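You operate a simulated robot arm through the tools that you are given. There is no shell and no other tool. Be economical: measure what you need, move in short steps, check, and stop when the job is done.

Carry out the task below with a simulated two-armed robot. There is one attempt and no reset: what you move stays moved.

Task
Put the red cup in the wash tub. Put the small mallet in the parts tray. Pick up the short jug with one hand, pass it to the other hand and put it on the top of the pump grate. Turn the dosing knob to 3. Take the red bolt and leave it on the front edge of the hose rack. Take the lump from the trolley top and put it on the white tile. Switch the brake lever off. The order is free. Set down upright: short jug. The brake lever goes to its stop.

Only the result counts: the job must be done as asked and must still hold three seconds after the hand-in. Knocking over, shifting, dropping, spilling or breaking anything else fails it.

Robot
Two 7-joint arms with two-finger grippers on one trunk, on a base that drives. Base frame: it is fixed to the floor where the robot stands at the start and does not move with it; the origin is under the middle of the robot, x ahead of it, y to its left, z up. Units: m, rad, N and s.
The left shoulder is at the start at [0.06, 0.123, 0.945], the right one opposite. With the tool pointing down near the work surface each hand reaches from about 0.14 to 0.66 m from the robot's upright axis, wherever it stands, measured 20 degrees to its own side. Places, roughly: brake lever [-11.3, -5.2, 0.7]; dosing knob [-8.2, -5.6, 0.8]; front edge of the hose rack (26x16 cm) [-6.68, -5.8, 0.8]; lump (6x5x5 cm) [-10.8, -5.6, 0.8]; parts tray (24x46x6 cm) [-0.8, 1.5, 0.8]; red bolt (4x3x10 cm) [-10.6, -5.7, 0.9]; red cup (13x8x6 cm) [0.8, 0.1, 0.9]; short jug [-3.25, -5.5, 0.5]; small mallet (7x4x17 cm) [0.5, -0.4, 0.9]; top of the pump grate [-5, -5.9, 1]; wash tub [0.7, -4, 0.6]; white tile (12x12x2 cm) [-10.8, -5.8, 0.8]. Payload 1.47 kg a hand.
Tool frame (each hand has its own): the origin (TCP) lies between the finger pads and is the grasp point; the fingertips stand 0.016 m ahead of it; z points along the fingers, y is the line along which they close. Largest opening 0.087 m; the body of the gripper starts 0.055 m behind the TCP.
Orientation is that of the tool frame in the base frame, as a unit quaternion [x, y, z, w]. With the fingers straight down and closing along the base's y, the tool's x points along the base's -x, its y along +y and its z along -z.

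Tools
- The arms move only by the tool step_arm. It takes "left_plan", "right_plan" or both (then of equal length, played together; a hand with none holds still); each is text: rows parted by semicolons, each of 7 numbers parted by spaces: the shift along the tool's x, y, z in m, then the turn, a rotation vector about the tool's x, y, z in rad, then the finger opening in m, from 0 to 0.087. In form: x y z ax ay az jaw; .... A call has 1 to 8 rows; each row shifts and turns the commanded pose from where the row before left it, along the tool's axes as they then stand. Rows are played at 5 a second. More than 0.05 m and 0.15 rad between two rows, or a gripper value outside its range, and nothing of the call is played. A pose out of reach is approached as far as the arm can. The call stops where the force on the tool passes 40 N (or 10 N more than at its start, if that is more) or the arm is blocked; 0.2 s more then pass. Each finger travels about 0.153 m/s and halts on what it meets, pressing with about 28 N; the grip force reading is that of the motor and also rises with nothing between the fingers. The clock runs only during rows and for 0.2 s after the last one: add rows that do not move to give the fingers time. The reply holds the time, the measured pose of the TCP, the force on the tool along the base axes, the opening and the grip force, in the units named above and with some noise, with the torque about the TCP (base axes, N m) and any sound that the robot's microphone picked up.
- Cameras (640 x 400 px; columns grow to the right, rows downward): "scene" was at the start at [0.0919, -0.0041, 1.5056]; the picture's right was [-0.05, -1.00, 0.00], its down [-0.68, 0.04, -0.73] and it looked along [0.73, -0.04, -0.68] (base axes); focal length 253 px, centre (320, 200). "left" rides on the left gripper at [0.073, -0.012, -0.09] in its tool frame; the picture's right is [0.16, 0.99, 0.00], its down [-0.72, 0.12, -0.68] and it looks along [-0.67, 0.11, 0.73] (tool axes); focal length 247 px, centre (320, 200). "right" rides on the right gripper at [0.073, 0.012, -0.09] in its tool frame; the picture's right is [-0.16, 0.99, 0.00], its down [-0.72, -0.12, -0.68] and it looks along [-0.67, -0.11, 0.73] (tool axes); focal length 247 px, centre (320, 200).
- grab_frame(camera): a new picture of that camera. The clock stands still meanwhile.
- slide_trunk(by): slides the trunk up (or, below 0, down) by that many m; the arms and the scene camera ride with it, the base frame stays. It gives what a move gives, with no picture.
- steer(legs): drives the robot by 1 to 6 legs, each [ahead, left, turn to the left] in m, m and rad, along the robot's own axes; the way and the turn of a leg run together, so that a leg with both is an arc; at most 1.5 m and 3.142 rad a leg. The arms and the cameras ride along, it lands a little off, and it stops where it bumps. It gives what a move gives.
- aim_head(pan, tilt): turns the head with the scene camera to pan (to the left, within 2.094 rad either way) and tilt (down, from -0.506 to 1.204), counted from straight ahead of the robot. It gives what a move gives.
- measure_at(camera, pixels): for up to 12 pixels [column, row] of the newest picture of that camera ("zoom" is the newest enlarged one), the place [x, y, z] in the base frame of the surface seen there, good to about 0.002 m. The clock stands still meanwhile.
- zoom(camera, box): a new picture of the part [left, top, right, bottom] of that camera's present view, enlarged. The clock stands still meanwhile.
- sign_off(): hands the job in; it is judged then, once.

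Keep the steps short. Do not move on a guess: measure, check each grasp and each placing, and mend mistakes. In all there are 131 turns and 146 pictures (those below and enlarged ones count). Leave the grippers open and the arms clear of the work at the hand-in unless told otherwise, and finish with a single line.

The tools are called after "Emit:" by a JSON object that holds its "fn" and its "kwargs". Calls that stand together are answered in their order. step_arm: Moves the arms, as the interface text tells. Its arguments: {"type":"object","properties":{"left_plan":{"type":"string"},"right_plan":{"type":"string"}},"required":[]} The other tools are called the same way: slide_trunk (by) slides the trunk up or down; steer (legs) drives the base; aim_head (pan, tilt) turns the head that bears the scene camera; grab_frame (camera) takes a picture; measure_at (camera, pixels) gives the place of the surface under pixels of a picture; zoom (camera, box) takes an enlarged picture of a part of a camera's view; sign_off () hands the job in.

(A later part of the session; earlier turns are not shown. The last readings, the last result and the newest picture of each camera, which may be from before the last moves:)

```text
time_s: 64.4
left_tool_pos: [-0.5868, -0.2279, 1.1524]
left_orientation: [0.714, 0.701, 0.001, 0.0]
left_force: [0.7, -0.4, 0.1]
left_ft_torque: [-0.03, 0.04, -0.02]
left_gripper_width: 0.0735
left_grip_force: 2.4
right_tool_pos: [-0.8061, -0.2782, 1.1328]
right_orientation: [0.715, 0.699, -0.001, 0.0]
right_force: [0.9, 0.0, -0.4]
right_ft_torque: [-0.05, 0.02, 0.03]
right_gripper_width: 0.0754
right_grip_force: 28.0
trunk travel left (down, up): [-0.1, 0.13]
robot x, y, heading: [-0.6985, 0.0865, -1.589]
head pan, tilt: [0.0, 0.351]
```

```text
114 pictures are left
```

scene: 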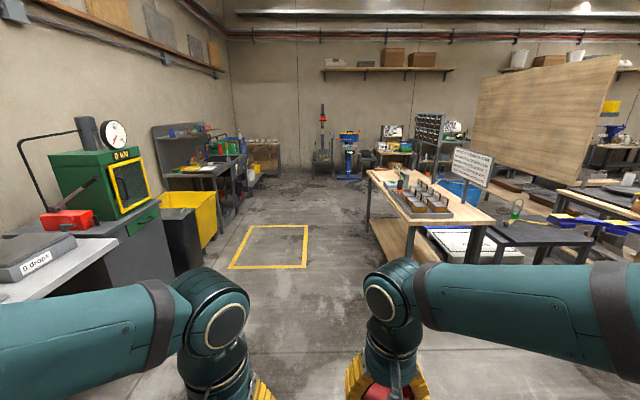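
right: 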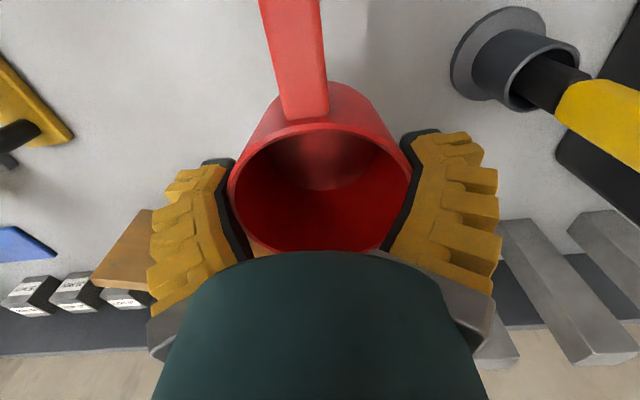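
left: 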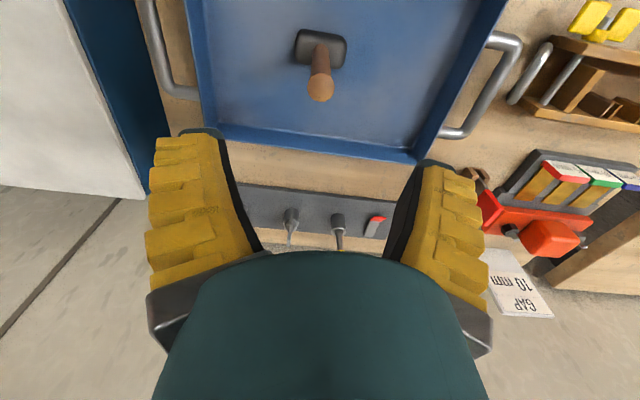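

The corridor ahead is clear. The grip width on the cup is drifting slightly, so check the right camera and measure the surroundings.

Emit:
{"fn": "grab_frame", "kwargs": {"camera": "right"}}

Emit:
{"fn": "measure_at", "kwargs": {"camera": "scene", "pixels": [[181, 200], [190, 245], [245, 175], [264, 150], [372, 205], [480, 222], [165, 265], [230, 160], [195, 155]]}}

Emit:
{"fn": "zoom", "kwargs": {"camera": "scene", "box": [130, 90, 290, 190]}}

```text
113 pictures are left
```

right: 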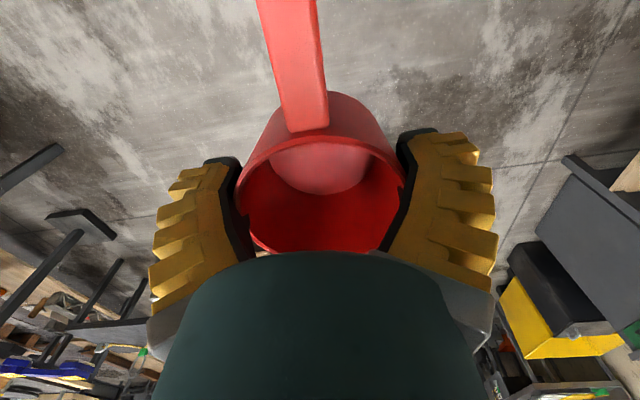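

```text
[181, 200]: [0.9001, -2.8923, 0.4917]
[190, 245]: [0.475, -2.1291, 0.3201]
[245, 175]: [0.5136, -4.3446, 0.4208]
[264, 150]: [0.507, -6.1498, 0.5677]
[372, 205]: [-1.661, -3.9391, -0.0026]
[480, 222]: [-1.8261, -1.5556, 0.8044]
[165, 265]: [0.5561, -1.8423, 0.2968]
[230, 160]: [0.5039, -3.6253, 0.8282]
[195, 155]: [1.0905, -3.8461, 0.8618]
```

```text
4.00 times, centred on (210, 140) of scene
```

zoom: 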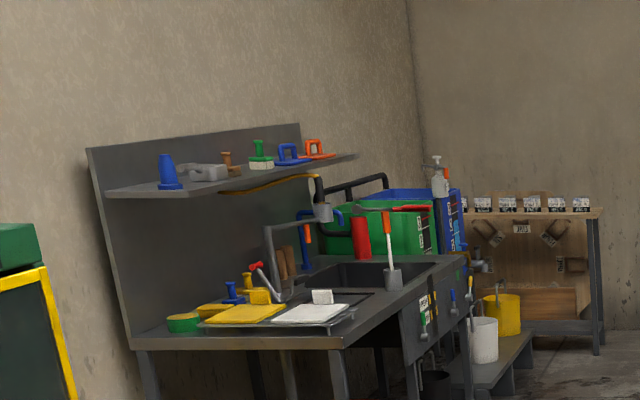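

The cup is tilting slowly in the grip; I'll be quick. The wash tub is the sink in the counter past the drying rack (counter edge x≈0.50). Drive to about (-0.25, -3.85) and face it.

Emit:
{"fn": "steer", "kwargs": {"legs": [[1.5, 0.2, 0], [1.5, 0.2, 0], [0.95, 0.1, 0], [0, 0, 1.585]]}}

Emit:
{"fn": "aim_head", "kwargs": {"pan": 0, "tilt": 0.65}}

Emit:
{"fn": "grab_frame", "kwargs": {"camera": "scene"}}

Emit:
{"fn": "grab_frame", "kwargs": {"camera": "right"}}

```text
refused: leg 1 is longer than a leg can be; nothing moved
```

```text
time_s: 65.2
left_tool_pos: [-0.5871, -0.2291, 1.1535]
left_orientation: [0.714, 0.7, -0.001, -0.001]
left_force: [0.0, 0.2, 0.0]
left_ft_torque: [0.0, 0.03, 0.0]
left_gripper_width: 0.0734
left_grip_force: 2.4
right_tool_pos: [-0.8062, -0.2778, 1.1318]
right_orientation: [0.714, 0.7, 0.0, 0.0]
right_force: [-0.5, 0.6, -1.4]
right_ft_torque: [0.0, 0.01, 0.01]
right_gripper_width: 0.0754
right_grip_force: 28.1
trunk travel left (down, up): [-0.1, 0.13]
robot x, y, heading: [-0.6963, 0.084, -1.592]
head pan, tilt: [0.0, 0.649]
```

```text
111 pictures are left
```

scene: 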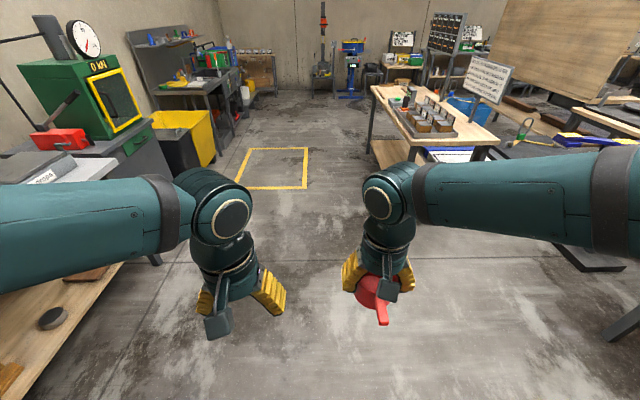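

```text
110 pictures are left
```

right: 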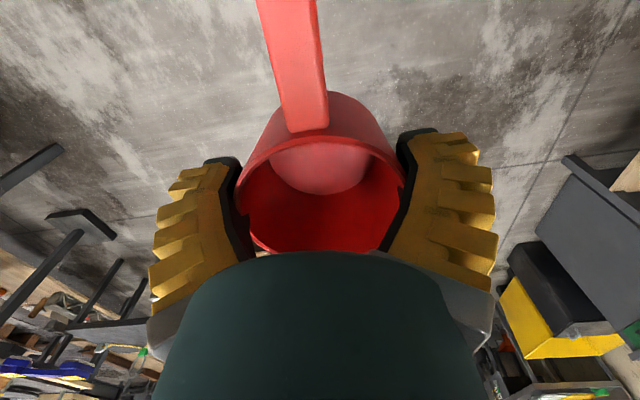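

Legs must stay under 1.5 m in total; split accordingly.

Emit:
{"fn": "steer", "kwargs": {"legs": [[1.35, 0.15, 0], [1.3, 0.15, 0], [1.3, 0.15, 0], [0, 0, 1.585]]}}

Emit:
{"fn": "grab_frame", "kwargs": {"camera": "scene"}}

Emit:
{"fn": "grab_frame", "kwargs": {"camera": "right"}}

```text
time_s: 88.3
left_tool_pos: [-0.0235, -3.759, 1.1538]
left_orientation: [-0.007, 1.0, 0.0, 0.001]
left_force: [-0.2, -0.4, -0.3]
left_ft_torque: [0.02, 0.02, -0.04]
left_gripper_width: 0.0734
left_grip_force: 2.8
right_tool_pos: [0.0337, -3.9776, 1.1317]
right_orientation: [-0.006, 1.0, 0.0, 0.001]
right_force: [0.1, 0.1, -0.9]
right_ft_torque: [0.01, 0.0, 0.0]
right_gripper_width: 0.0746
right_grip_force: 27.8
trunk travel left (down, up): [-0.1, 0.13]
robot x, y, heading: [-0.3345, -3.8795, 0.012]
head pan, tilt: [0.0, 0.649]
```

```text
109 pictures are left
```

scene: 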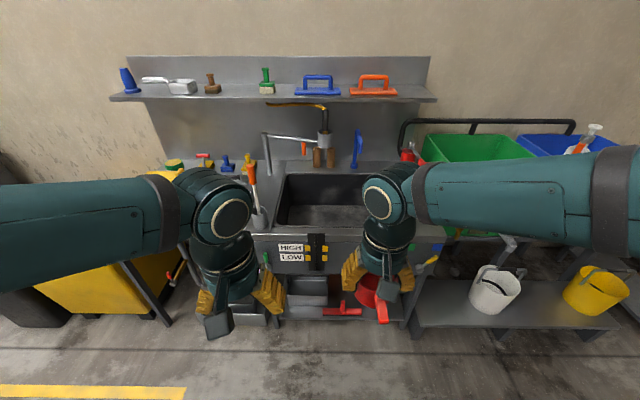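

```text
108 pictures are left
```

right: 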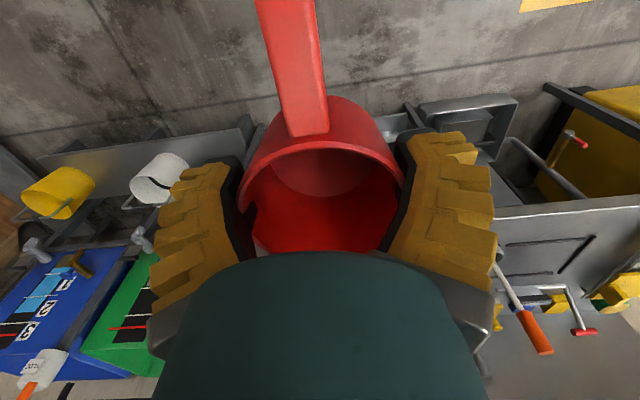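

The sink is at scene (330,200). Measure its bottom, edges and the faucets/brush around it.

Emit:
{"fn": "measure_at", "kwargs": {"camera": "scene", "pixels": [[335, 215], [300, 213], [290, 175], [279, 224], [350, 228], [300, 234], [320, 140], [266, 140], [252, 172], [324, 135], [330, 190], [300, 148]]}}

Emit:
{"fn": "zoom", "kwargs": {"camera": "scene", "box": [230, 90, 400, 260]}}

```text
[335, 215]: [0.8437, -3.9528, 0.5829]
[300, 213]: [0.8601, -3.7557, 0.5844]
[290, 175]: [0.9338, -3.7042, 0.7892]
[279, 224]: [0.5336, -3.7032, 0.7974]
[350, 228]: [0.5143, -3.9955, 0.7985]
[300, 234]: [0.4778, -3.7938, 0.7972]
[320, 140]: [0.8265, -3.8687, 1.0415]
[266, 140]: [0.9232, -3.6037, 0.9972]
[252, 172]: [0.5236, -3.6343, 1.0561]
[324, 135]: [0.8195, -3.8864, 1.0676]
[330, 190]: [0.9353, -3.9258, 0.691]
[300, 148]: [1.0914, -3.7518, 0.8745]
```

```text
2.35 times, centred on (315, 175) of scene
```

zoom: 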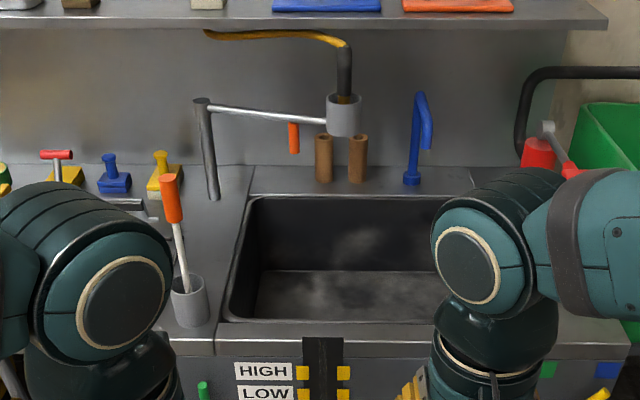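

Sink: x 0.53–0.94, y -3.70…≈-4.2, bottom z 0.583, rim 0.80; the hanging sprayer is at (0.82,-3.88). Check low obstacles before going in.

Emit:
{"fn": "measure_at", "kwargs": {"camera": "scene", "pixels": [[300, 320], [335, 313], [320, 265], [280, 245], [410, 330], [420, 280], [430, 262], [265, 322], [385, 318], [175, 275]]}}

```text
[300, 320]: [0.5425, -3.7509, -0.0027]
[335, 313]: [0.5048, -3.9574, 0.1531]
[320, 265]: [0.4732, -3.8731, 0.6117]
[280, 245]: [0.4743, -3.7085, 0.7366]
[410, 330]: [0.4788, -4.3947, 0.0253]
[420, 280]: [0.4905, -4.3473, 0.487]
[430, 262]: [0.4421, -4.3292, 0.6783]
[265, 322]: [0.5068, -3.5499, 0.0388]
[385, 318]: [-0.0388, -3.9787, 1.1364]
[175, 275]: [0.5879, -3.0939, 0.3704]
```

Clear up to x≈0.47. Drive ahead 0.5.

Emit:
{"fn": "steer", "kwargs": {"legs": [[0.5, 0, -0.012]]}}

Emit:
{"fn": "grab_frame", "kwargs": {"camera": "right"}}

```text
time_s: 91.2
left_tool_pos: [0.4763, -3.7621, 1.1526]
left_orientation: [0.001, 1.0, 0.0, 0.0]
left_force: [0.5, -1.2, -0.6]
left_ft_torque: [-0.02, 0.0, -0.02]
left_gripper_width: 0.0735
left_grip_force: 2.3
right_tool_pos: [0.5289, -3.9798, 1.1309]
right_orientation: [0.002, 1.0, 0.001, 0.0]
right_force: [0.5, -0.2, -0.9]
right_ft_torque: [0.01, -0.03, 0.0]
right_gripper_width: 0.0743
right_grip_force: 27.3
trunk travel left (down, up): [-0.1, 0.13]
robot x, y, heading: [0.1631, -3.885, -0.003]
head pan, tilt: [0.0, 0.649]
```

```text
106 pictures are left
```

right: 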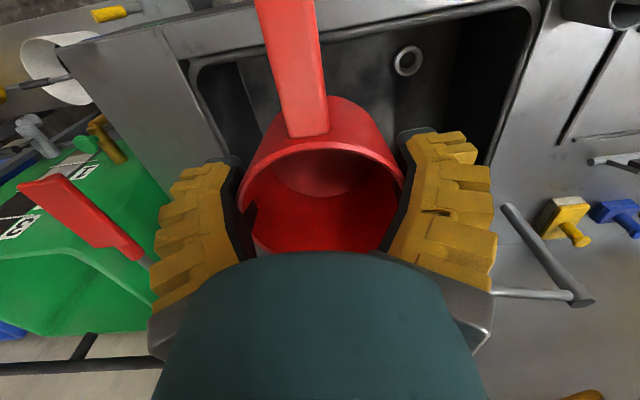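

Move the right hand to (0.69, -4.02), then lower partly into the sink.

Emit:
{"fn": "step_arm", "kwargs": {"right_plan": "-0.04 -0.01 0 0 0 0 0.06; -0.04 -0.015 0 0 0 0 0.06; -0.04 -0.015 0 0 0 0 0.06; -0.04 0 0 0 0 0 0.06; 0 0 0.045 0 0 0 0.06; 0 0 0.045 0 0 0 0.06; 0 0 0.045 0 0 0 0.06; 0 0 0.045 0 0 0 0.06"}}

Emit:
{"fn": "grab_frame", "kwargs": {"camera": "right"}}

Emit:
{"fn": "grab_frame", "kwargs": {"camera": "scene"}}

```text
time_s: 93.0
left_tool_pos: [0.4763, -3.7615, 1.1529]
left_orientation: [0.002, 1.0, 0.0, -0.002]
left_force: [0.5, -0.5, 0.7]
left_ft_torque: [-0.01, 0.0, -0.02]
left_gripper_width: 0.0735
left_grip_force: 2.2
right_tool_pos: [0.6891, -4.0223, 0.9508]
right_orientation: [0.003, 1.0, 0.001, 0.0]
right_force: [0.4, 0.0, -0.4]
right_ft_torque: [-0.01, 0.04, -0.02]
right_gripper_width: 0.0743
right_grip_force: 28.1
trunk travel left (down, up): [-0.1, 0.13]
robot x, y, heading: [0.1662, -3.8814, -0.0]
head pan, tilt: [0.0, 0.649]
```

```text
105 pictures are left
```

right: 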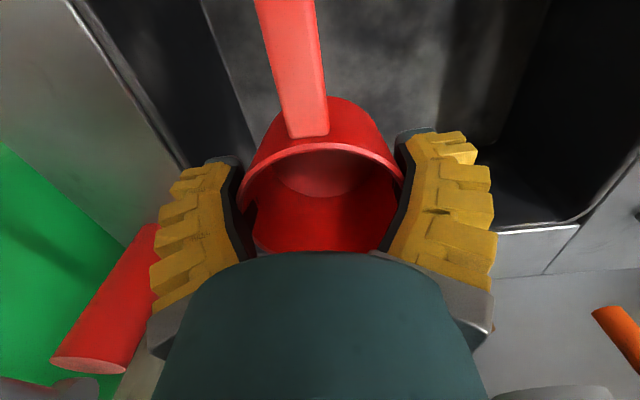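

```text
104 pictures are left
```

scene: 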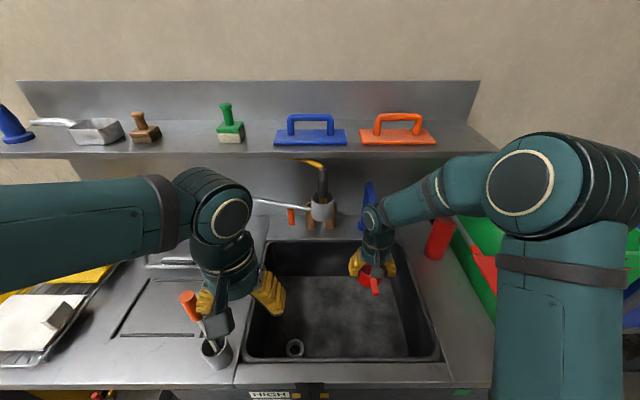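

Emit:
{"fn": "measure_at", "kwargs": {"camera": "scene", "pixels": [[395, 250], [415, 285], [440, 355], [400, 300], [330, 310], [290, 245], [330, 243], [320, 205]]}}

```text
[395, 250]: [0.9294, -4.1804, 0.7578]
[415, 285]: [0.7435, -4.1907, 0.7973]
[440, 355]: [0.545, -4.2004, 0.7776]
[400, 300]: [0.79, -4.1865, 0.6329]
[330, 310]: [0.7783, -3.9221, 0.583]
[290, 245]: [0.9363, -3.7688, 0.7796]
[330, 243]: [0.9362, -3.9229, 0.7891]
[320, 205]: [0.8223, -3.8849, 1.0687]
```

Clearance is good all round. Lower 0.28 further.

Emit:
{"fn": "step_arm", "kwargs": {"right_plan": "0 0 0.04 0 0 0 0.06; 0 0 0.04 0 0 0 0.06; 0 0 0.04 0 0 0 0.06; 0 0 0.04 0 0 0 0.06; 0 0 0.04 0 0 0 0.06; 0 0 0.04 0 0 0 0.06; 0 0 0.03 0 0 0 0.06; 0 0 0.02 0 0 0 0.06"}}

Emit:
{"fn": "grab_frame", "kwargs": {"camera": "scene"}}

```text
time_s: 94.8
left_tool_pos: [0.4758, -3.7624, 1.1519]
left_orientation: [0.001, 1.0, 0.001, 0.0]
left_force: [-0.3, -0.2, -0.3]
left_ft_torque: [-0.03, 0.01, -0.02]
left_gripper_width: 0.0736
left_grip_force: 2.3
right_tool_pos: [0.689, -4.0231, 0.6614]
right_orientation: [0.002, 1.0, 0.0, 0.0]
right_force: [0.1, -0.2, -1.0]
right_ft_torque: [0.01, -0.01, 0.01]
right_gripper_width: 0.0739
right_grip_force: 27.8
trunk travel left (down, up): [-0.1, 0.13]
robot x, y, heading: [0.1631, -3.8807, 0.0]
head pan, tilt: [0.0, 0.649]
```

```text
103 pictures are left
```

scene: 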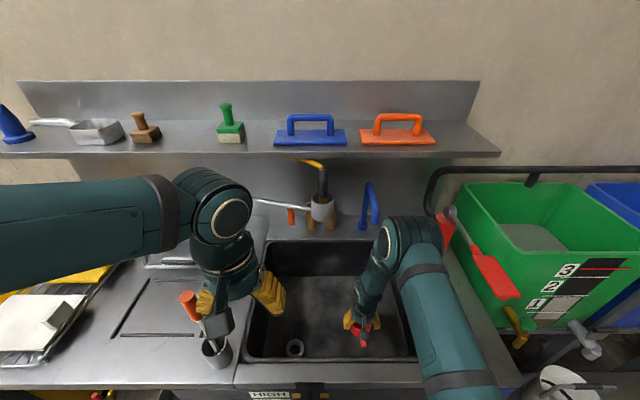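

No contact yet; lower in small steps.

Emit:
{"fn": "step_arm", "kwargs": {"right_plan": "0 0 0.012 0 0 0 0.06; 0 0 0.01 0 0 0 0.06; 0 0 0.008 0 0 0 0.06; 0 0 0.006 0 0 0 0.06; 0 0 0.005 0 0 0 0.06"}}

Emit:
{"fn": "grab_frame", "kwargs": {"camera": "right"}}

```text
time_s: 96.0
left_tool_pos: [0.4726, -3.7616, 1.1536]
left_orientation: [0.001, 1.0, 0.0, 0.001]
left_force: [1.3, 0.2, -0.3]
left_ft_torque: [0.01, -0.02, 0.04]
left_gripper_width: 0.0735
left_grip_force: 2.0
right_tool_pos: [0.6887, -4.0216, 0.6225]
right_orientation: [0.003, 1.0, 0.0, 0.003]
right_force: [-5.9, -2.2, 33.2]
right_ft_torque: [-0.06, -0.48, -0.08]
right_gripper_width: 0.0762
right_grip_force: 28.2
trunk travel left (down, up): [-0.1, 0.13]
robot x, y, heading: [0.1619, -3.8763, -0.002]
head pan, tilt: [0.0, 0.649]
```

```text
102 pictures are left
```

right: 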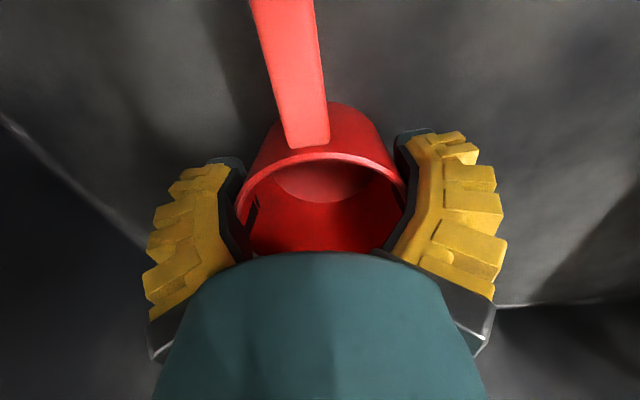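

Contact (33 N). Ease up slightly, open and rise.

Emit:
{"fn": "step_arm", "kwargs": {"right_plan": "0 0 -0.004 0 0 0 0.06; 0 0 0 0 0 0 0.087; 0 0 0 0 0 0 0.087; 0 0 0 0 0 0 0.087; 0 0 -0.04 0 0 0 0.087; 0 0 -0.045 0 0 0 0.087; 0 0 -0.045 0 0 0 0.087; 0 0 -0.045 0 0 0 0.087"}}

Emit:
{"fn": "grab_frame", "kwargs": {"camera": "right"}}

```text
time_s: 97.8
left_tool_pos: [0.4749, -3.7622, 1.153]
left_orientation: [0.002, 1.0, 0.0, -0.001]
left_force: [-0.3, 0.8, -0.1]
left_ft_torque: [0.01, -0.01, -0.03]
left_gripper_width: 0.0736
left_grip_force: 2.8
right_tool_pos: [0.6865, -4.0223, 0.8]
right_orientation: [0.002, 1.0, -0.001, 0.0]
right_force: [0.5, 0.4, 0.0]
right_ft_torque: [0.0, -0.01, -0.03]
right_gripper_width: 0.0868
right_grip_force: 0.0
trunk travel left (down, up): [-0.1, 0.13]
robot x, y, heading: [0.1632, -3.8808, -0.005]
head pan, tilt: [0.0, 0.649]
```

```text
101 pictures are left
```

right: 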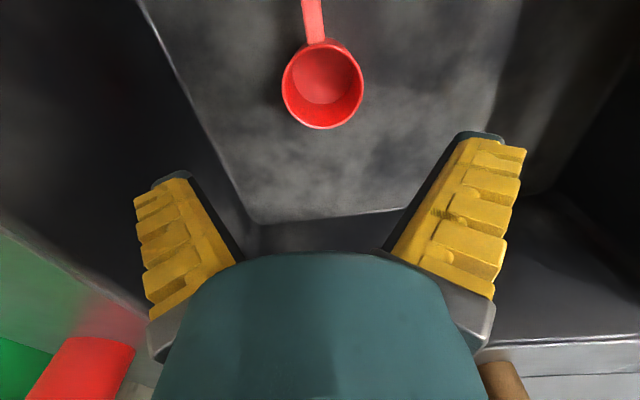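

The cup stands in the sink. Raise, retract, back off, turn to face -y and look to the southwest.

Emit:
{"fn": "step_arm", "kwargs": {"right_plan": "0 0 -0.048 0 0 0 0.087; 0 0 -0.048 0 0 0 0.087; 0 0 -0.048 0 0 0 0.087; 0 0 -0.048 0 0 0 0.087; 0 0 -0.048 0 0 0 0.087; 0 0 -0.048 0 0 0 0.087; 0.048 0 -0.01 0 0 0 0.087; 0.048 0 0 0 0 0 0.087"}}

Emit:
{"fn": "step_arm", "kwargs": {"right_plan": "0.045 0 0 0 0 0 0.087; 0.045 0 0 0 0 0 0.087; 0.045 0 0 0 0 0 0.087; 0.03 0 0 0 0 0 0.087"}}

Emit:
{"fn": "steer", "kwargs": {"legs": [[-0.7, 0, 0], [0, 0, -1.57]]}}

Emit:
{"fn": "aim_head", "kwargs": {"pan": -0.8, "tilt": 0.4}}

Emit:
{"fn": "grab_frame", "kwargs": {"camera": "scene"}}

```text
time_s: 99.6
left_tool_pos: [0.4755, -3.7621, 1.1527]
left_orientation: [0.001, 1.0, -0.001, -0.001]
left_force: [0.2, 0.0, 0.1]
left_ft_torque: [0.02, -0.01, 0.0]
left_gripper_width: 0.0735
left_grip_force: 2.3
right_tool_pos: [0.5916, -4.0216, 1.0974]
right_orientation: [0.002, 1.0, 0.0, -0.001]
right_force: [0.0, 0.4, 0.2]
right_ft_torque: [-0.01, -0.01, 0.01]
right_gripper_width: 0.0869
right_grip_force: 0.0
trunk travel left (down, up): [-0.1, 0.13]
robot x, y, heading: [0.1609, -3.8831, -0.002]
head pan, tilt: [0.0, 0.649]
```

```text
time_s: 100.6
left_tool_pos: [0.4745, -3.7617, 1.1523]
left_orientation: [0.001, 1.0, 0.0, 0.0]
left_force: [-0.5, -1.4, 0.2]
left_ft_torque: [0.0, 0.0, 0.01]
left_gripper_width: 0.0736
left_grip_force: 2.6
right_tool_pos: [0.4277, -4.0197, 1.0968]
right_orientation: [0.001, 1.0, 0.0, 0.0]
right_force: [-0.3, 0.8, 0.7]
right_ft_torque: [-0.02, 0.01, 0.01]
right_gripper_width: 0.0871
right_grip_force: 0.1
trunk travel left (down, up): [-0.1, 0.13]
robot x, y, heading: [0.167, -3.8798, -0.005]
head pan, tilt: [0.0, 0.649]
```

```text
time_s: 108.3
left_tool_pos: [-0.4154, -4.19, 1.1535]
left_orientation: [0.706, 0.708, 0.0, 0.0]
left_force: [-0.6, -0.2, -0.2]
left_ft_torque: [-0.04, -0.02, -0.03]
left_gripper_width: 0.0735
left_grip_force: 2.6
right_tool_pos: [-0.6729, -4.142, 1.0963]
right_orientation: [0.706, 0.708, 0.0, 0.0]
right_force: [0.0, -0.9, -0.5]
right_ft_torque: [0.0, -0.02, -0.02]
right_gripper_width: 0.087
right_grip_force: 0.1
trunk travel left (down, up): [-0.1, 0.13]
robot x, y, heading: [-0.5331, -3.8771, -1.572]
head pan, tilt: [0.0, 0.649]
```

```text
time_s: 109.4
left_tool_pos: [-0.4158, -4.1896, 1.1529]
left_orientation: [0.706, 0.708, 0.0, 0.0]
left_force: [-0.1, 0.3, 0.2]
left_ft_torque: [-0.01, 0.01, -0.02]
left_gripper_width: 0.0736
left_grip_force: 2.4
right_tool_pos: [-0.6739, -4.1446, 1.0966]
right_orientation: [0.706, 0.708, 0.0, 0.0]
right_force: [-0.7, 0.4, -0.7]
right_ft_torque: [0.03, 0.0, 0.03]
right_gripper_width: 0.0869
right_grip_force: 0.0
trunk travel left (down, up): [-0.1, 0.13]
robot x, y, heading: [-0.5375, -3.8793, -1.569]
head pan, tilt: [-0.799, 0.4]
```

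```text
100 pictures are left
```

scene: 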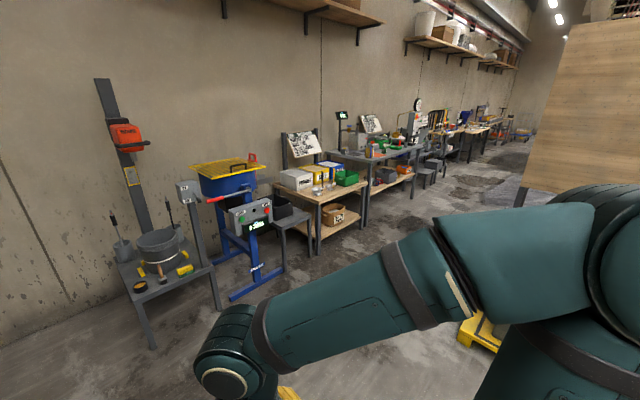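

Stations line the far wall. Measure some of them to identify the jug stool and distances.

Emit:
{"fn": "measure_at", "kwargs": {"camera": "scene", "pixels": [[160, 240], [160, 285], [240, 165], [250, 225], [290, 215], [320, 190], [342, 180], [385, 150], [305, 240], [425, 170], [490, 355], [430, 180]]}}

Emit:
{"fn": "zoom", "kwargs": {"camera": "scene", "box": [180, 90, 440, 260]}}

```text
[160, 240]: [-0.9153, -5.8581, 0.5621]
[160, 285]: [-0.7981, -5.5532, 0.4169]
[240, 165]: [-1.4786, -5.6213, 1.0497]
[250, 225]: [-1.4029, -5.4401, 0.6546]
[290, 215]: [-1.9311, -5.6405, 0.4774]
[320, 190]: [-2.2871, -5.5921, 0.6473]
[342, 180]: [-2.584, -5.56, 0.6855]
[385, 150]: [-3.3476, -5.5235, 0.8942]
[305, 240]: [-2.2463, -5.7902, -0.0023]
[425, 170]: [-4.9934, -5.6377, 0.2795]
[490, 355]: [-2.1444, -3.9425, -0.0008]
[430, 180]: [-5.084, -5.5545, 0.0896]
```

```text
2.35 times, centred on (310, 175) of scene
```

zoom: 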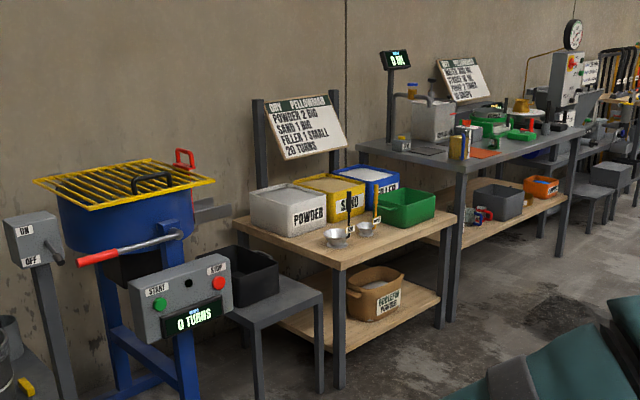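

The jug should be on the lower shelf of the grey bench. Drive to (-3.2, -4.6) facing the wall.

Emit:
{"fn": "steer", "kwargs": {"legs": [[0.72, 0, 0], [0, -1.35, 0], [0, -1.35, 0]]}}

Emit:
{"fn": "aim_head", "kwargs": {"pan": 0, "tilt": 0.7}}

Emit:
{"fn": "grab_frame", "kwargs": {"camera": "scene"}}

```text
time_s: 136.5
left_tool_pos: [-3.0918, -4.935, 1.1515]
left_orientation: [0.705, 0.71, 0.0, 0.0]
left_force: [-0.2, -0.1, 0.7]
left_ft_torque: [-0.03, -0.03, 0.01]
left_gripper_width: 0.0736
left_grip_force: 2.1
right_tool_pos: [-3.3498, -4.8896, 1.0979]
right_orientation: [0.705, 0.709, 0.0, 0.0]
right_force: [0.5, -0.2, 0.6]
right_ft_torque: [0.02, -0.04, -0.02]
right_gripper_width: 0.0866
right_grip_force: 0.0
trunk travel left (down, up): [-0.1, 0.13]
robot x, y, heading: [-3.2117, -4.6253, -1.566]
head pan, tilt: [-0.799, 0.4]
```

```text
time_s: 137.6
left_tool_pos: [-3.0924, -4.9358, 1.1524]
left_orientation: [0.705, 0.71, 0.0, -0.001]
left_force: [0.0, -0.6, -0.2]
left_ft_torque: [0.0, 0.0, 0.01]
left_gripper_width: 0.0736
left_grip_force: 2.7
right_tool_pos: [-3.3514, -4.8903, 1.0965]
right_orientation: [0.705, 0.709, 0.0, -0.001]
right_force: [0.2, 1.3, 1.1]
right_ft_torque: [0.02, 0.01, -0.03]
right_gripper_width: 0.087
right_grip_force: 0.0
trunk travel left (down, up): [-0.1, 0.13]
robot x, y, heading: [-3.2121, -4.6225, -1.569]
head pan, tilt: [0.0, 0.7]
```

```text
98 pictures are left
```

scene: 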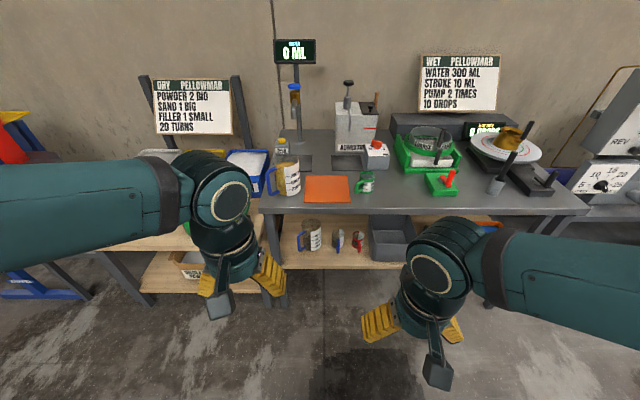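

Emit:
{"fn": "zoom", "kwargs": {"camera": "scene", "box": [260, 195, 420, 280]}}

Emit:
{"fn": "measure_at", "kwargs": {"camera": "scene", "pixels": [[312, 235], [312, 248], [303, 222], [320, 222], [299, 240], [340, 240], [357, 243], [330, 262], [320, 207], [280, 230], [390, 250]]}}

```text
4.00 times, centred on (340, 238) of scene
```

zoom: 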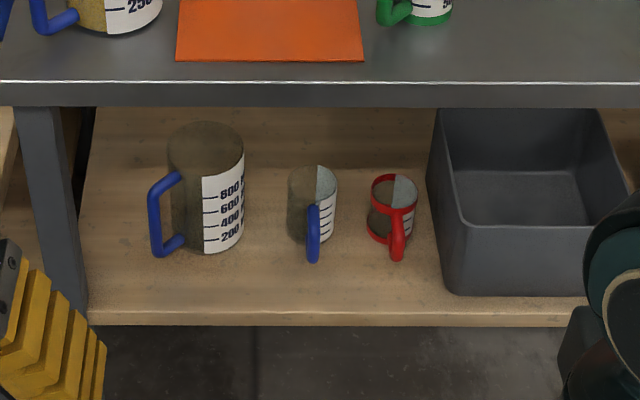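

```text
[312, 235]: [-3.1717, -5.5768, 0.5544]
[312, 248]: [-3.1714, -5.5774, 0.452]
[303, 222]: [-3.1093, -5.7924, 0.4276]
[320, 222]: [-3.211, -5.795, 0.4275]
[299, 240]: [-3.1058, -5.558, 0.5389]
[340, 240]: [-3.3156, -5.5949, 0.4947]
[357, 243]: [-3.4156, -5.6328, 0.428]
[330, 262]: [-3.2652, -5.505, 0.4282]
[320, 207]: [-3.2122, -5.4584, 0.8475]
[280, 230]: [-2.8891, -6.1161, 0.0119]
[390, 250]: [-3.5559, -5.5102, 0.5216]
```

Shelf jugs: a tall blue-handled one (x≈-3.17), a shorter blue-handled one (x≈-3.30), a red one (x≈-3.41). Drive closer and zoom in to be sure which is the "short jug".

Emit:
{"fn": "steer", "kwargs": {"legs": [[0.33, 0, 0]]}}

Emit:
{"fn": "slide_trunk", "kwargs": {"by": -0.1}}

Emit:
{"fn": "grab_frame", "kwargs": {"camera": "scene"}}

Emit:
{"fn": "grab_frame", "kwargs": {"camera": "right"}}

```text
time_s: 139.8
left_tool_pos: [-3.0906, -5.2682, 1.153]
left_orientation: [0.706, 0.709, 0.001, 0.0]
left_force: [0.4, 0.1, -0.1]
left_ft_torque: [0.04, 0.02, 0.01]
left_gripper_width: 0.0736
left_grip_force: 2.2
right_tool_pos: [-3.3495, -5.2222, 1.0976]
right_orientation: [0.706, 0.708, -0.001, -0.001]
right_force: [-0.6, 0.2, 0.2]
right_ft_torque: [0.04, 0.02, 0.02]
right_gripper_width: 0.0873
right_grip_force: 0.0
trunk travel left (down, up): [-0.1, 0.13]
robot x, y, heading: [-3.2119, -4.9552, -1.561]
head pan, tilt: [0.0, 0.7]
```

```text
time_s: 141.1
left_tool_pos: [-3.0915, -5.2667, 1.0533]
left_orientation: [0.705, 0.709, 0.0, 0.0]
left_force: [0.2, 0.6, -0.5]
left_ft_torque: [0.02, -0.03, 0.0]
left_gripper_width: 0.0736
left_grip_force: 1.9
right_tool_pos: [-3.3496, -5.2219, 0.9978]
right_orientation: [0.706, 0.708, 0.0, 0.0]
right_force: [0.3, 0.2, 0.0]
right_ft_torque: [0.02, 0.01, 0.0]
right_gripper_width: 0.0872
right_grip_force: 0.0
trunk travel left (down, up): [0.0, 0.23]
robot x, y, heading: [-3.209, -4.9527, -1.569]
head pan, tilt: [0.0, 0.7]
```

```text
96 pictures are left
```

scene: 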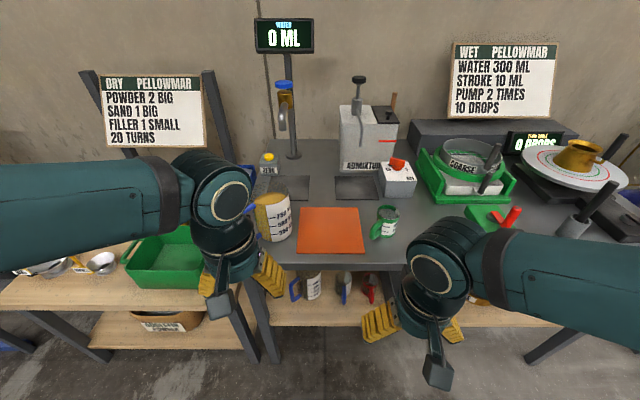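

```text
95 pictures are left
```

right: 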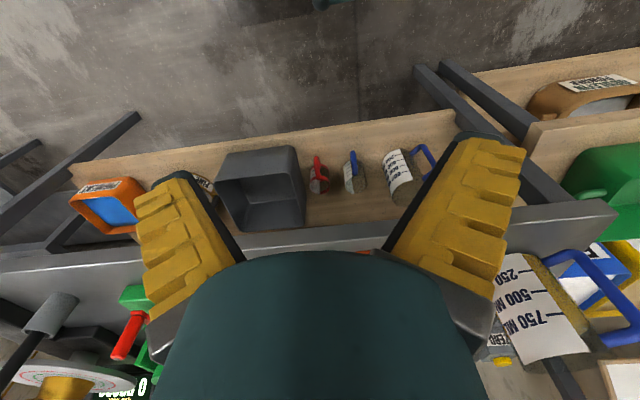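

Emit:
{"fn": "zoom", "kwargs": {"camera": "right", "box": [280, 120, 460, 225]}}

Emit:
{"fn": "measure_at", "kwargs": {"camera": "zoom", "pixels": [[140, 170], [115, 230], [160, 240], [265, 130], [245, 170], [290, 230], [235, 240], [305, 245], [415, 200], [450, 290], [530, 130], [385, 130]]}}

```text
3.56 times, centred on (370, 172) of right
```

zoom: 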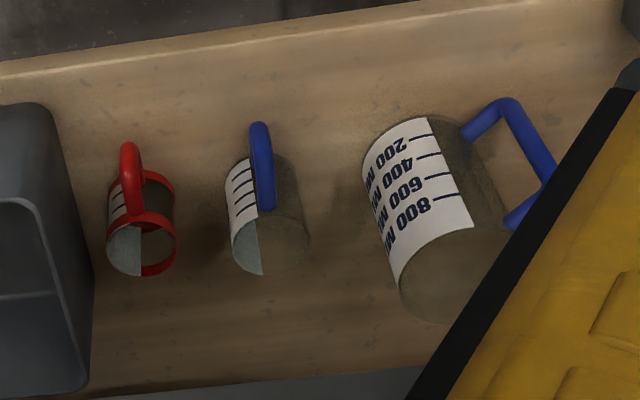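

```text
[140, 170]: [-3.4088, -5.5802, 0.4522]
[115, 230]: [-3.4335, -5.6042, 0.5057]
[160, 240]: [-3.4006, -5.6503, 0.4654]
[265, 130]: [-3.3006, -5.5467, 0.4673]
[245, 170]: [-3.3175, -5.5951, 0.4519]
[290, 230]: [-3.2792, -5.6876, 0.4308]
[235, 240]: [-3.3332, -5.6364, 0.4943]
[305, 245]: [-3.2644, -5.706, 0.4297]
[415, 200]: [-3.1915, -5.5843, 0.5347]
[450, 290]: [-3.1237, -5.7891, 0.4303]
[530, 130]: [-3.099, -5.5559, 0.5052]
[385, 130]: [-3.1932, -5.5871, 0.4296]
```

All clear plastic jugs; the shorter blue-handled one at (-3.30, -5.61) is the "short jug". I plan to take it by its handle with the right hand pitched 60° forward, so the left hand can then take its body from above. Back off 0.1 and pitch/lower the right hand in front of the bench.

Emit:
{"fn": "steer", "kwargs": {"legs": [[-0.1, 0, 0]]}}

Emit:
{"fn": "step_arm", "kwargs": {"right_plan": "0 0.005 0.045 0 -0.15 0 0.06; 0.0067 0.005 0.0445 0 -0.15 0 0.06; 0.0133 0.005 0.043 0 -0.15 0 0.06; 0.0196 0.005 0.0405 0 -0.15 0 0.06; 0.0254 0.005 0.0371 0 -0.15 0 0.06; 0.0307 0.005 0.0329 0 -0.15 0 0.06; 0.0353 0.005 0.028 0 -0.15 0 0.06"}}

Emit:
{"fn": "grab_frame", "kwargs": {"camera": "right"}}

Emit:
{"fn": "grab_frame", "kwargs": {"camera": "scene"}}

```text
time_s: 142.3
left_tool_pos: [-3.0913, -5.1661, 1.0538]
left_orientation: [0.705, 0.709, -0.001, 0.0]
left_force: [-0.1, 0.0, 0.2]
left_ft_torque: [-0.05, 0.04, -0.04]
left_gripper_width: 0.0738
left_grip_force: 2.5
right_tool_pos: [-3.3503, -5.12, 0.9982]
right_orientation: [0.706, 0.709, -0.002, 0.0]
right_force: [-0.6, 0.3, 0.3]
right_ft_torque: [-0.03, -0.02, 0.02]
right_gripper_width: 0.0872
right_grip_force: 0.0
trunk travel left (down, up): [0.0, 0.23]
robot x, y, heading: [-3.2107, -4.8577, -1.564]
head pan, tilt: [0.0, 0.7]
```

```text
time_s: 143.9
left_tool_pos: [-3.0915, -5.1697, 1.0532]
left_orientation: [0.705, 0.709, 0.001, 0.0]
left_force: [-0.4, 0.4, 0.7]
left_ft_torque: [-0.01, -0.01, 0.0]
left_gripper_width: 0.0737
left_grip_force: 2.2
right_tool_pos: [-3.2494, -5.289, 0.7589]
right_orientation: [0.61, 0.613, -0.352, 0.357]
right_force: [-0.2, -0.2, -0.6]
right_ft_torque: [-0.03, 0.0, 0.01]
right_gripper_width: 0.0646
right_grip_force: 3.0
right hand out of reach, approached as far as the arm can: row 1, 2, 3, 4, 5
trunk travel left (down, up): [0.0, 0.23]
robot x, y, heading: [-3.2124, -4.8558, -1.566]
head pan, tilt: [0.0, 0.7]
```

```text
93 pictures are left
```

right: 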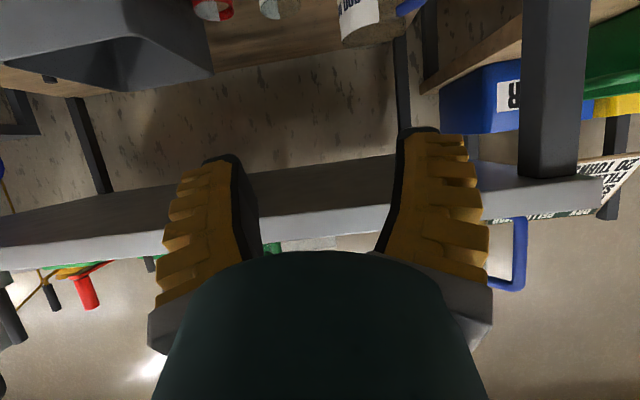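

```text
92 pictures are left
```

scene: 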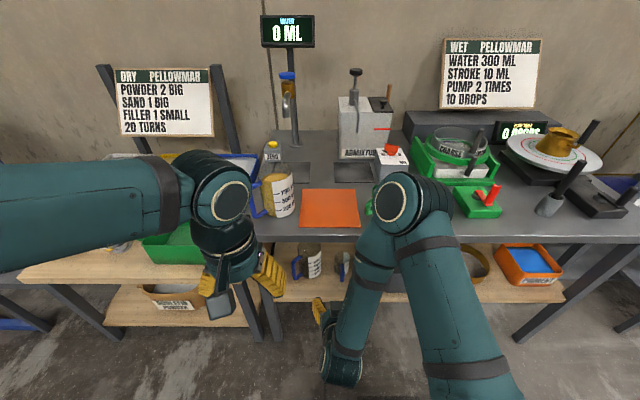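

The elbow went forward. Check where it is relative to the table.

Emit:
{"fn": "measure_at", "kwargs": {"camera": "scene", "pixels": [[405, 205], [440, 240], [375, 180], [345, 360], [330, 320], [400, 175], [375, 270], [470, 330]]}}

```text
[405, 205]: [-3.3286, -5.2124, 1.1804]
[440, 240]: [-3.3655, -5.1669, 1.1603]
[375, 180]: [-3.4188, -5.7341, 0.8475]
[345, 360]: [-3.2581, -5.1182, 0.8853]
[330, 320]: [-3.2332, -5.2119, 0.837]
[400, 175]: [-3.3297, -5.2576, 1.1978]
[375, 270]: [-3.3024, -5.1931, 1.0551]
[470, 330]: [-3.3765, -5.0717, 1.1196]
```

The elbow is up and forward, free of the table. Move the robot back 0.03 so the arm extends more, then lower the hand 0.2 and shift it 0.05 to the jug's line.

Emit:
{"fn": "steer", "kwargs": {"legs": [[-0.03, 0, 0]]}}

Emit:
{"fn": "step_arm", "kwargs": {"right_plan": "0.0346 -0.01 0.02 0 0 0 0.05; 0.0346 -0.01 0.02 0 0 0 0.05; 0.0346 -0.01 0.02 0 0 0 0.05; 0.0346 -0.01 0.02 0 0 0 0.05; 0.0346 -0.01 0.02 0 0 0 0.05"}}

Emit:
{"fn": "grab_frame", "kwargs": {"camera": "right"}}

Emit:
{"fn": "grab_frame", "kwargs": {"camera": "scene"}}

```text
time_s: 144.7
left_tool_pos: [-3.0934, -5.1374, 1.0536]
left_orientation: [0.705, 0.709, -0.001, 0.0]
left_force: [0.6, 0.3, 0.3]
left_ft_torque: [-0.04, 0.0, 0.0]
left_gripper_width: 0.0737
left_grip_force: 1.8
right_tool_pos: [-3.2498, -5.2586, 0.7589]
right_orientation: [0.611, 0.613, -0.354, 0.355]
right_force: [-0.3, 0.3, 0.0]
right_ft_torque: [0.0, 0.02, 0.03]
right_gripper_width: 0.0644
right_grip_force: 3.3
trunk travel left (down, up): [0.0, 0.23]
robot x, y, heading: [-3.2125, -4.8275, -1.567]
head pan, tilt: [0.0, 0.7]
```

```text
time_s: 145.9
left_tool_pos: [-3.0908, -5.1382, 1.0531]
left_orientation: [0.705, 0.709, 0.0, 0.0]
left_force: [0.0, -1.0, 0.0]
left_ft_torque: [-0.03, 0.01, -0.01]
left_gripper_width: 0.0736
left_grip_force: 2.3
right_tool_pos: [-3.2688, -5.261, 0.5662]
right_orientation: [0.612, 0.612, -0.358, 0.349]
right_force: [0.4, 0.3, 0.1]
right_ft_torque: [0.05, 0.0, -0.02]
right_gripper_width: 0.0554
right_grip_force: 3.5
right hand out of reach, approached as far as the arm can: row 4, 5
trunk travel left (down, up): [0.0, 0.23]
robot x, y, heading: [-3.2147, -4.8279, -1.566]
head pan, tilt: [0.0, 0.7]
```

```text
91 pictures are left
```

right: 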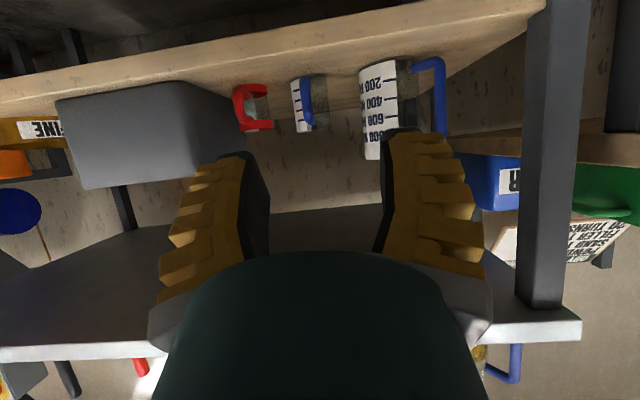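

```text
90 pictures are left
```

scene: 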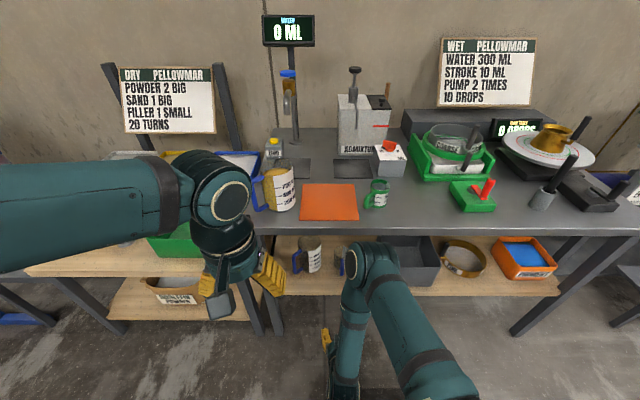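

The jug shows at right-picture (303,105). Measure its parts closely.

Emit:
{"fn": "zoom", "kwargs": {"camera": "right", "box": [225, 60, 385, 160]}}

Emit:
{"fn": "measure_at", "kwargs": {"camera": "zoom", "pixels": [[310, 95], [325, 130], [330, 185], [335, 240], [290, 150], [300, 260], [340, 250], [375, 150], [280, 80], [370, 270], [150, 180], [560, 300]]}}

```text
4.00 times, centred on (305, 110) of right
```

zoom: 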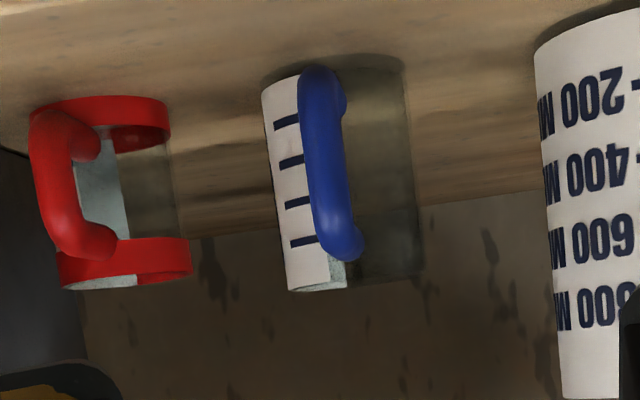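

```text
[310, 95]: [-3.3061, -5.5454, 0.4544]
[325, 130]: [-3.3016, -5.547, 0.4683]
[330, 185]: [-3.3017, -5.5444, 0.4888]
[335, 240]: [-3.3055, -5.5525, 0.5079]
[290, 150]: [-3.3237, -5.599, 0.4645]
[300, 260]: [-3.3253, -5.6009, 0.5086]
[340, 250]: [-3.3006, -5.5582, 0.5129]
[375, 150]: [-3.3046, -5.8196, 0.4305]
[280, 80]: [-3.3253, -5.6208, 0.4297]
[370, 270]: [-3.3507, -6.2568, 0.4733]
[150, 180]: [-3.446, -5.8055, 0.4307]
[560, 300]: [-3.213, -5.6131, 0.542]
```

Handle bar: x≈-3.302, y≈-5.545, z 0.45–0.515; rim ≈0.525. Advance to a pre-grasp 8 cm short along the finger direction, then check.

Emit:
{"fn": "step_arm", "kwargs": {"right_plan": "-0.0148 -0.002 0.0425 0 0 0 0.05; -0.0148 -0.002 0.0425 0 0 0 0.05; -0.0148 -0.002 0.0425 0 0 0 0.05; -0.0148 -0.002 0.0425 0 0 0 0.05; -0.0148 0 0.0425 0 0 0 0.05"}}

Emit:
{"fn": "grab_frame", "kwargs": {"camera": "right"}}

Emit:
{"fn": "grab_frame", "kwargs": {"camera": "scene"}}

```text
time_s: 147.1
left_tool_pos: [-3.0916, -5.1391, 1.0537]
left_orientation: [0.706, 0.708, 0.0, 0.0]
left_force: [0.1, 0.4, 0.5]
left_ft_torque: [-0.01, -0.04, 0.02]
left_gripper_width: 0.0735
left_grip_force: 2.6
right_tool_pos: [-3.2675, -5.4821, 0.5252]
right_orientation: [0.612, 0.613, -0.354, 0.353]
right_force: [-0.1, 0.0, 0.7]
right_ft_torque: [-0.01, -0.02, -0.02]
right_gripper_width: 0.0552
right_grip_force: 3.6
right hand out of reach, approached as far as the arm can: row 1
trunk travel left (down, up): [0.0, 0.23]
robot x, y, heading: [-3.2117, -4.8254, -1.569]
head pan, tilt: [0.0, 0.7]
```

```text
88 pictures are left
```

right: 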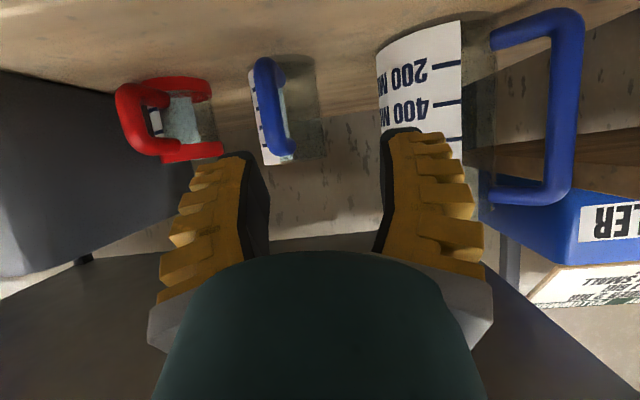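

```text
87 pictures are left
```

scene: 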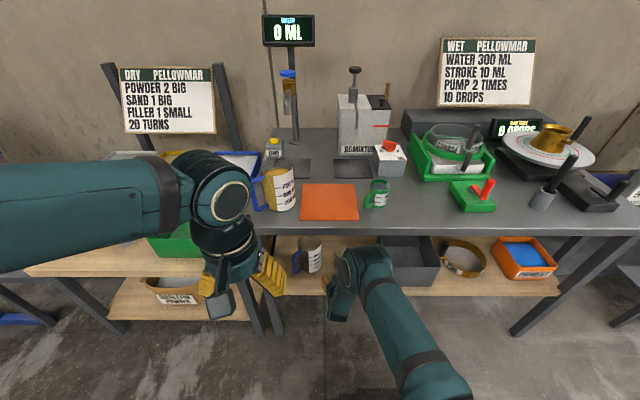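

Now at the pre-grasp height, 3.5 cm too far left. Re-measure the handle, then shift.

Emit:
{"fn": "measure_at", "kwargs": {"camera": "right", "pixels": [[265, 75], [270, 100], [276, 125], [283, 147], [258, 100], [281, 100], [262, 155], [318, 150], [280, 160]]}}

Emit:
{"fn": "step_arm", "kwargs": {"right_plan": "0 -0.017 0 0 0 0 0.05; 0 -0.0175 0 0 0 0 0.05; 0 0 0 0 0 0 0.05"}}

Emit:
{"fn": "grab_frame", "kwargs": {"camera": "right"}}

```text
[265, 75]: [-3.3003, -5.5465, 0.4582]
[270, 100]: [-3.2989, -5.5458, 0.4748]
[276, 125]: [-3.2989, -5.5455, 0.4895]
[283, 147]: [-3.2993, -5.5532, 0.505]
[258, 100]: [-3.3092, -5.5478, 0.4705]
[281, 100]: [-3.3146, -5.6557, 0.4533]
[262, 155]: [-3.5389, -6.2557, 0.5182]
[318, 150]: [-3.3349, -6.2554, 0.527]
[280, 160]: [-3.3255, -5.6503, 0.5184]
```

```text
time_s: 147.9
left_tool_pos: [-3.0922, -5.1384, 1.0525]
left_orientation: [0.705, 0.709, 0.0, 0.0]
left_force: [0.5, -0.2, 0.1]
left_ft_torque: [-0.03, -0.03, 0.0]
left_gripper_width: 0.0735
left_grip_force: 3.1
right_tool_pos: [-3.2781, -5.4852, 0.5264]
right_orientation: [0.613, 0.611, -0.359, 0.349]
right_force: [-0.4, 0.3, 0.3]
right_ft_torque: [0.03, -0.01, 0.0]
right_gripper_width: 0.0553
right_grip_force: 4.2
right hand out of reach, approached as far as the arm can: row 1, 2
trunk travel left (down, up): [0.0, 0.23]
robot x, y, heading: [-3.2125, -4.828, -1.567]
head pan, tilt: [0.0, 0.7]
```

```text
86 pictures are left
```

right: 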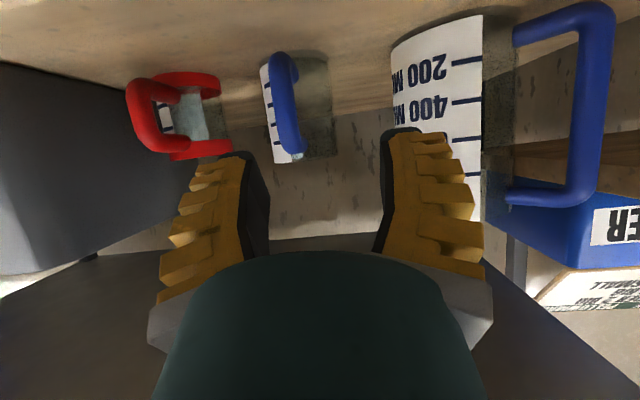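

The arm is at a joint limit sideways; shift the base 0.021 right instead.

Emit:
{"fn": "steer", "kwargs": {"legs": [[0, -0.022, 0]]}}

Emit:
{"fn": "grab_frame", "kwargs": {"camera": "right"}}

```text
time_s: 148.8
left_tool_pos: [-3.1142, -5.1375, 1.0541]
left_orientation: [0.705, 0.709, 0.0, 0.0]
left_force: [-0.8, -0.1, 0.2]
left_ft_torque: [0.0, 0.03, -0.03]
left_gripper_width: 0.0733
left_grip_force: 2.2
right_tool_pos: [-3.3004, -5.4854, 0.5254]
right_orientation: [0.613, 0.611, -0.358, 0.349]
right_force: [-0.4, 0.6, -0.5]
right_ft_torque: [0.01, 0.0, 0.01]
right_gripper_width: 0.0553
right_grip_force: 3.6
trunk travel left (down, up): [0.0, 0.23]
robot x, y, heading: [-3.2335, -4.8308, -1.57]
head pan, tilt: [0.0, 0.7]
```

```text
85 pictures are left
```

right: 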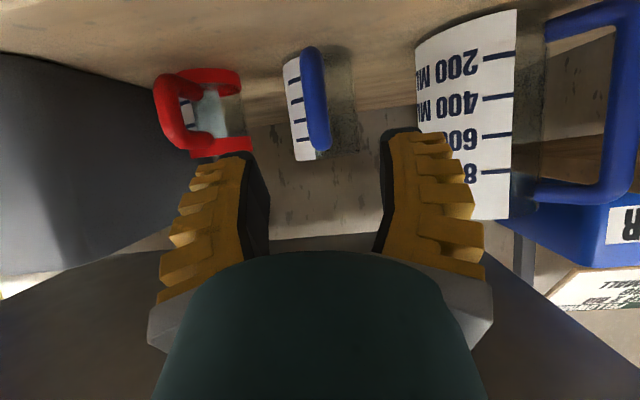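

Aligned with the handle. Advance 0.077 along the fingers.

Emit:
{"fn": "step_arm", "kwargs": {"right_plan": "0.001 0 0.027 0 0 0 0.05; 0.001 0 0.026 0 0 0 0.05; 0.001 0 0.024 0 0 0 0.05; 0 0 0 0 0 0 0.05"}}

Emit:
{"fn": "grab_frame", "kwargs": {"camera": "right"}}

```text
time_s: 149.8
left_tool_pos: [-3.1147, -5.1373, 1.0537]
left_orientation: [0.705, 0.709, 0.001, 0.0]
left_force: [-0.2, 0.0, 1.0]
left_ft_torque: [0.0, 0.0, 0.02]
left_gripper_width: 0.0735
left_grip_force: 2.2
right_tool_pos: [-3.3014, -5.5495, 0.4845]
right_orientation: [0.613, 0.611, -0.359, 0.349]
right_force: [1.9, 0.1, 0.4]
right_ft_torque: [-0.02, -0.01, 0.03]
right_gripper_width: 0.0557
right_grip_force: 4.0
trunk travel left (down, up): [0.0, 0.23]
robot x, y, heading: [-3.2326, -4.8267, -1.564]
head pan, tilt: [0.0, 0.7]
```

```text
84 pictures are left
```

right: 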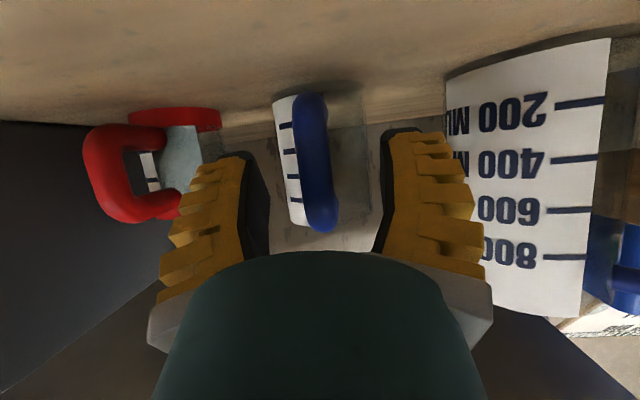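

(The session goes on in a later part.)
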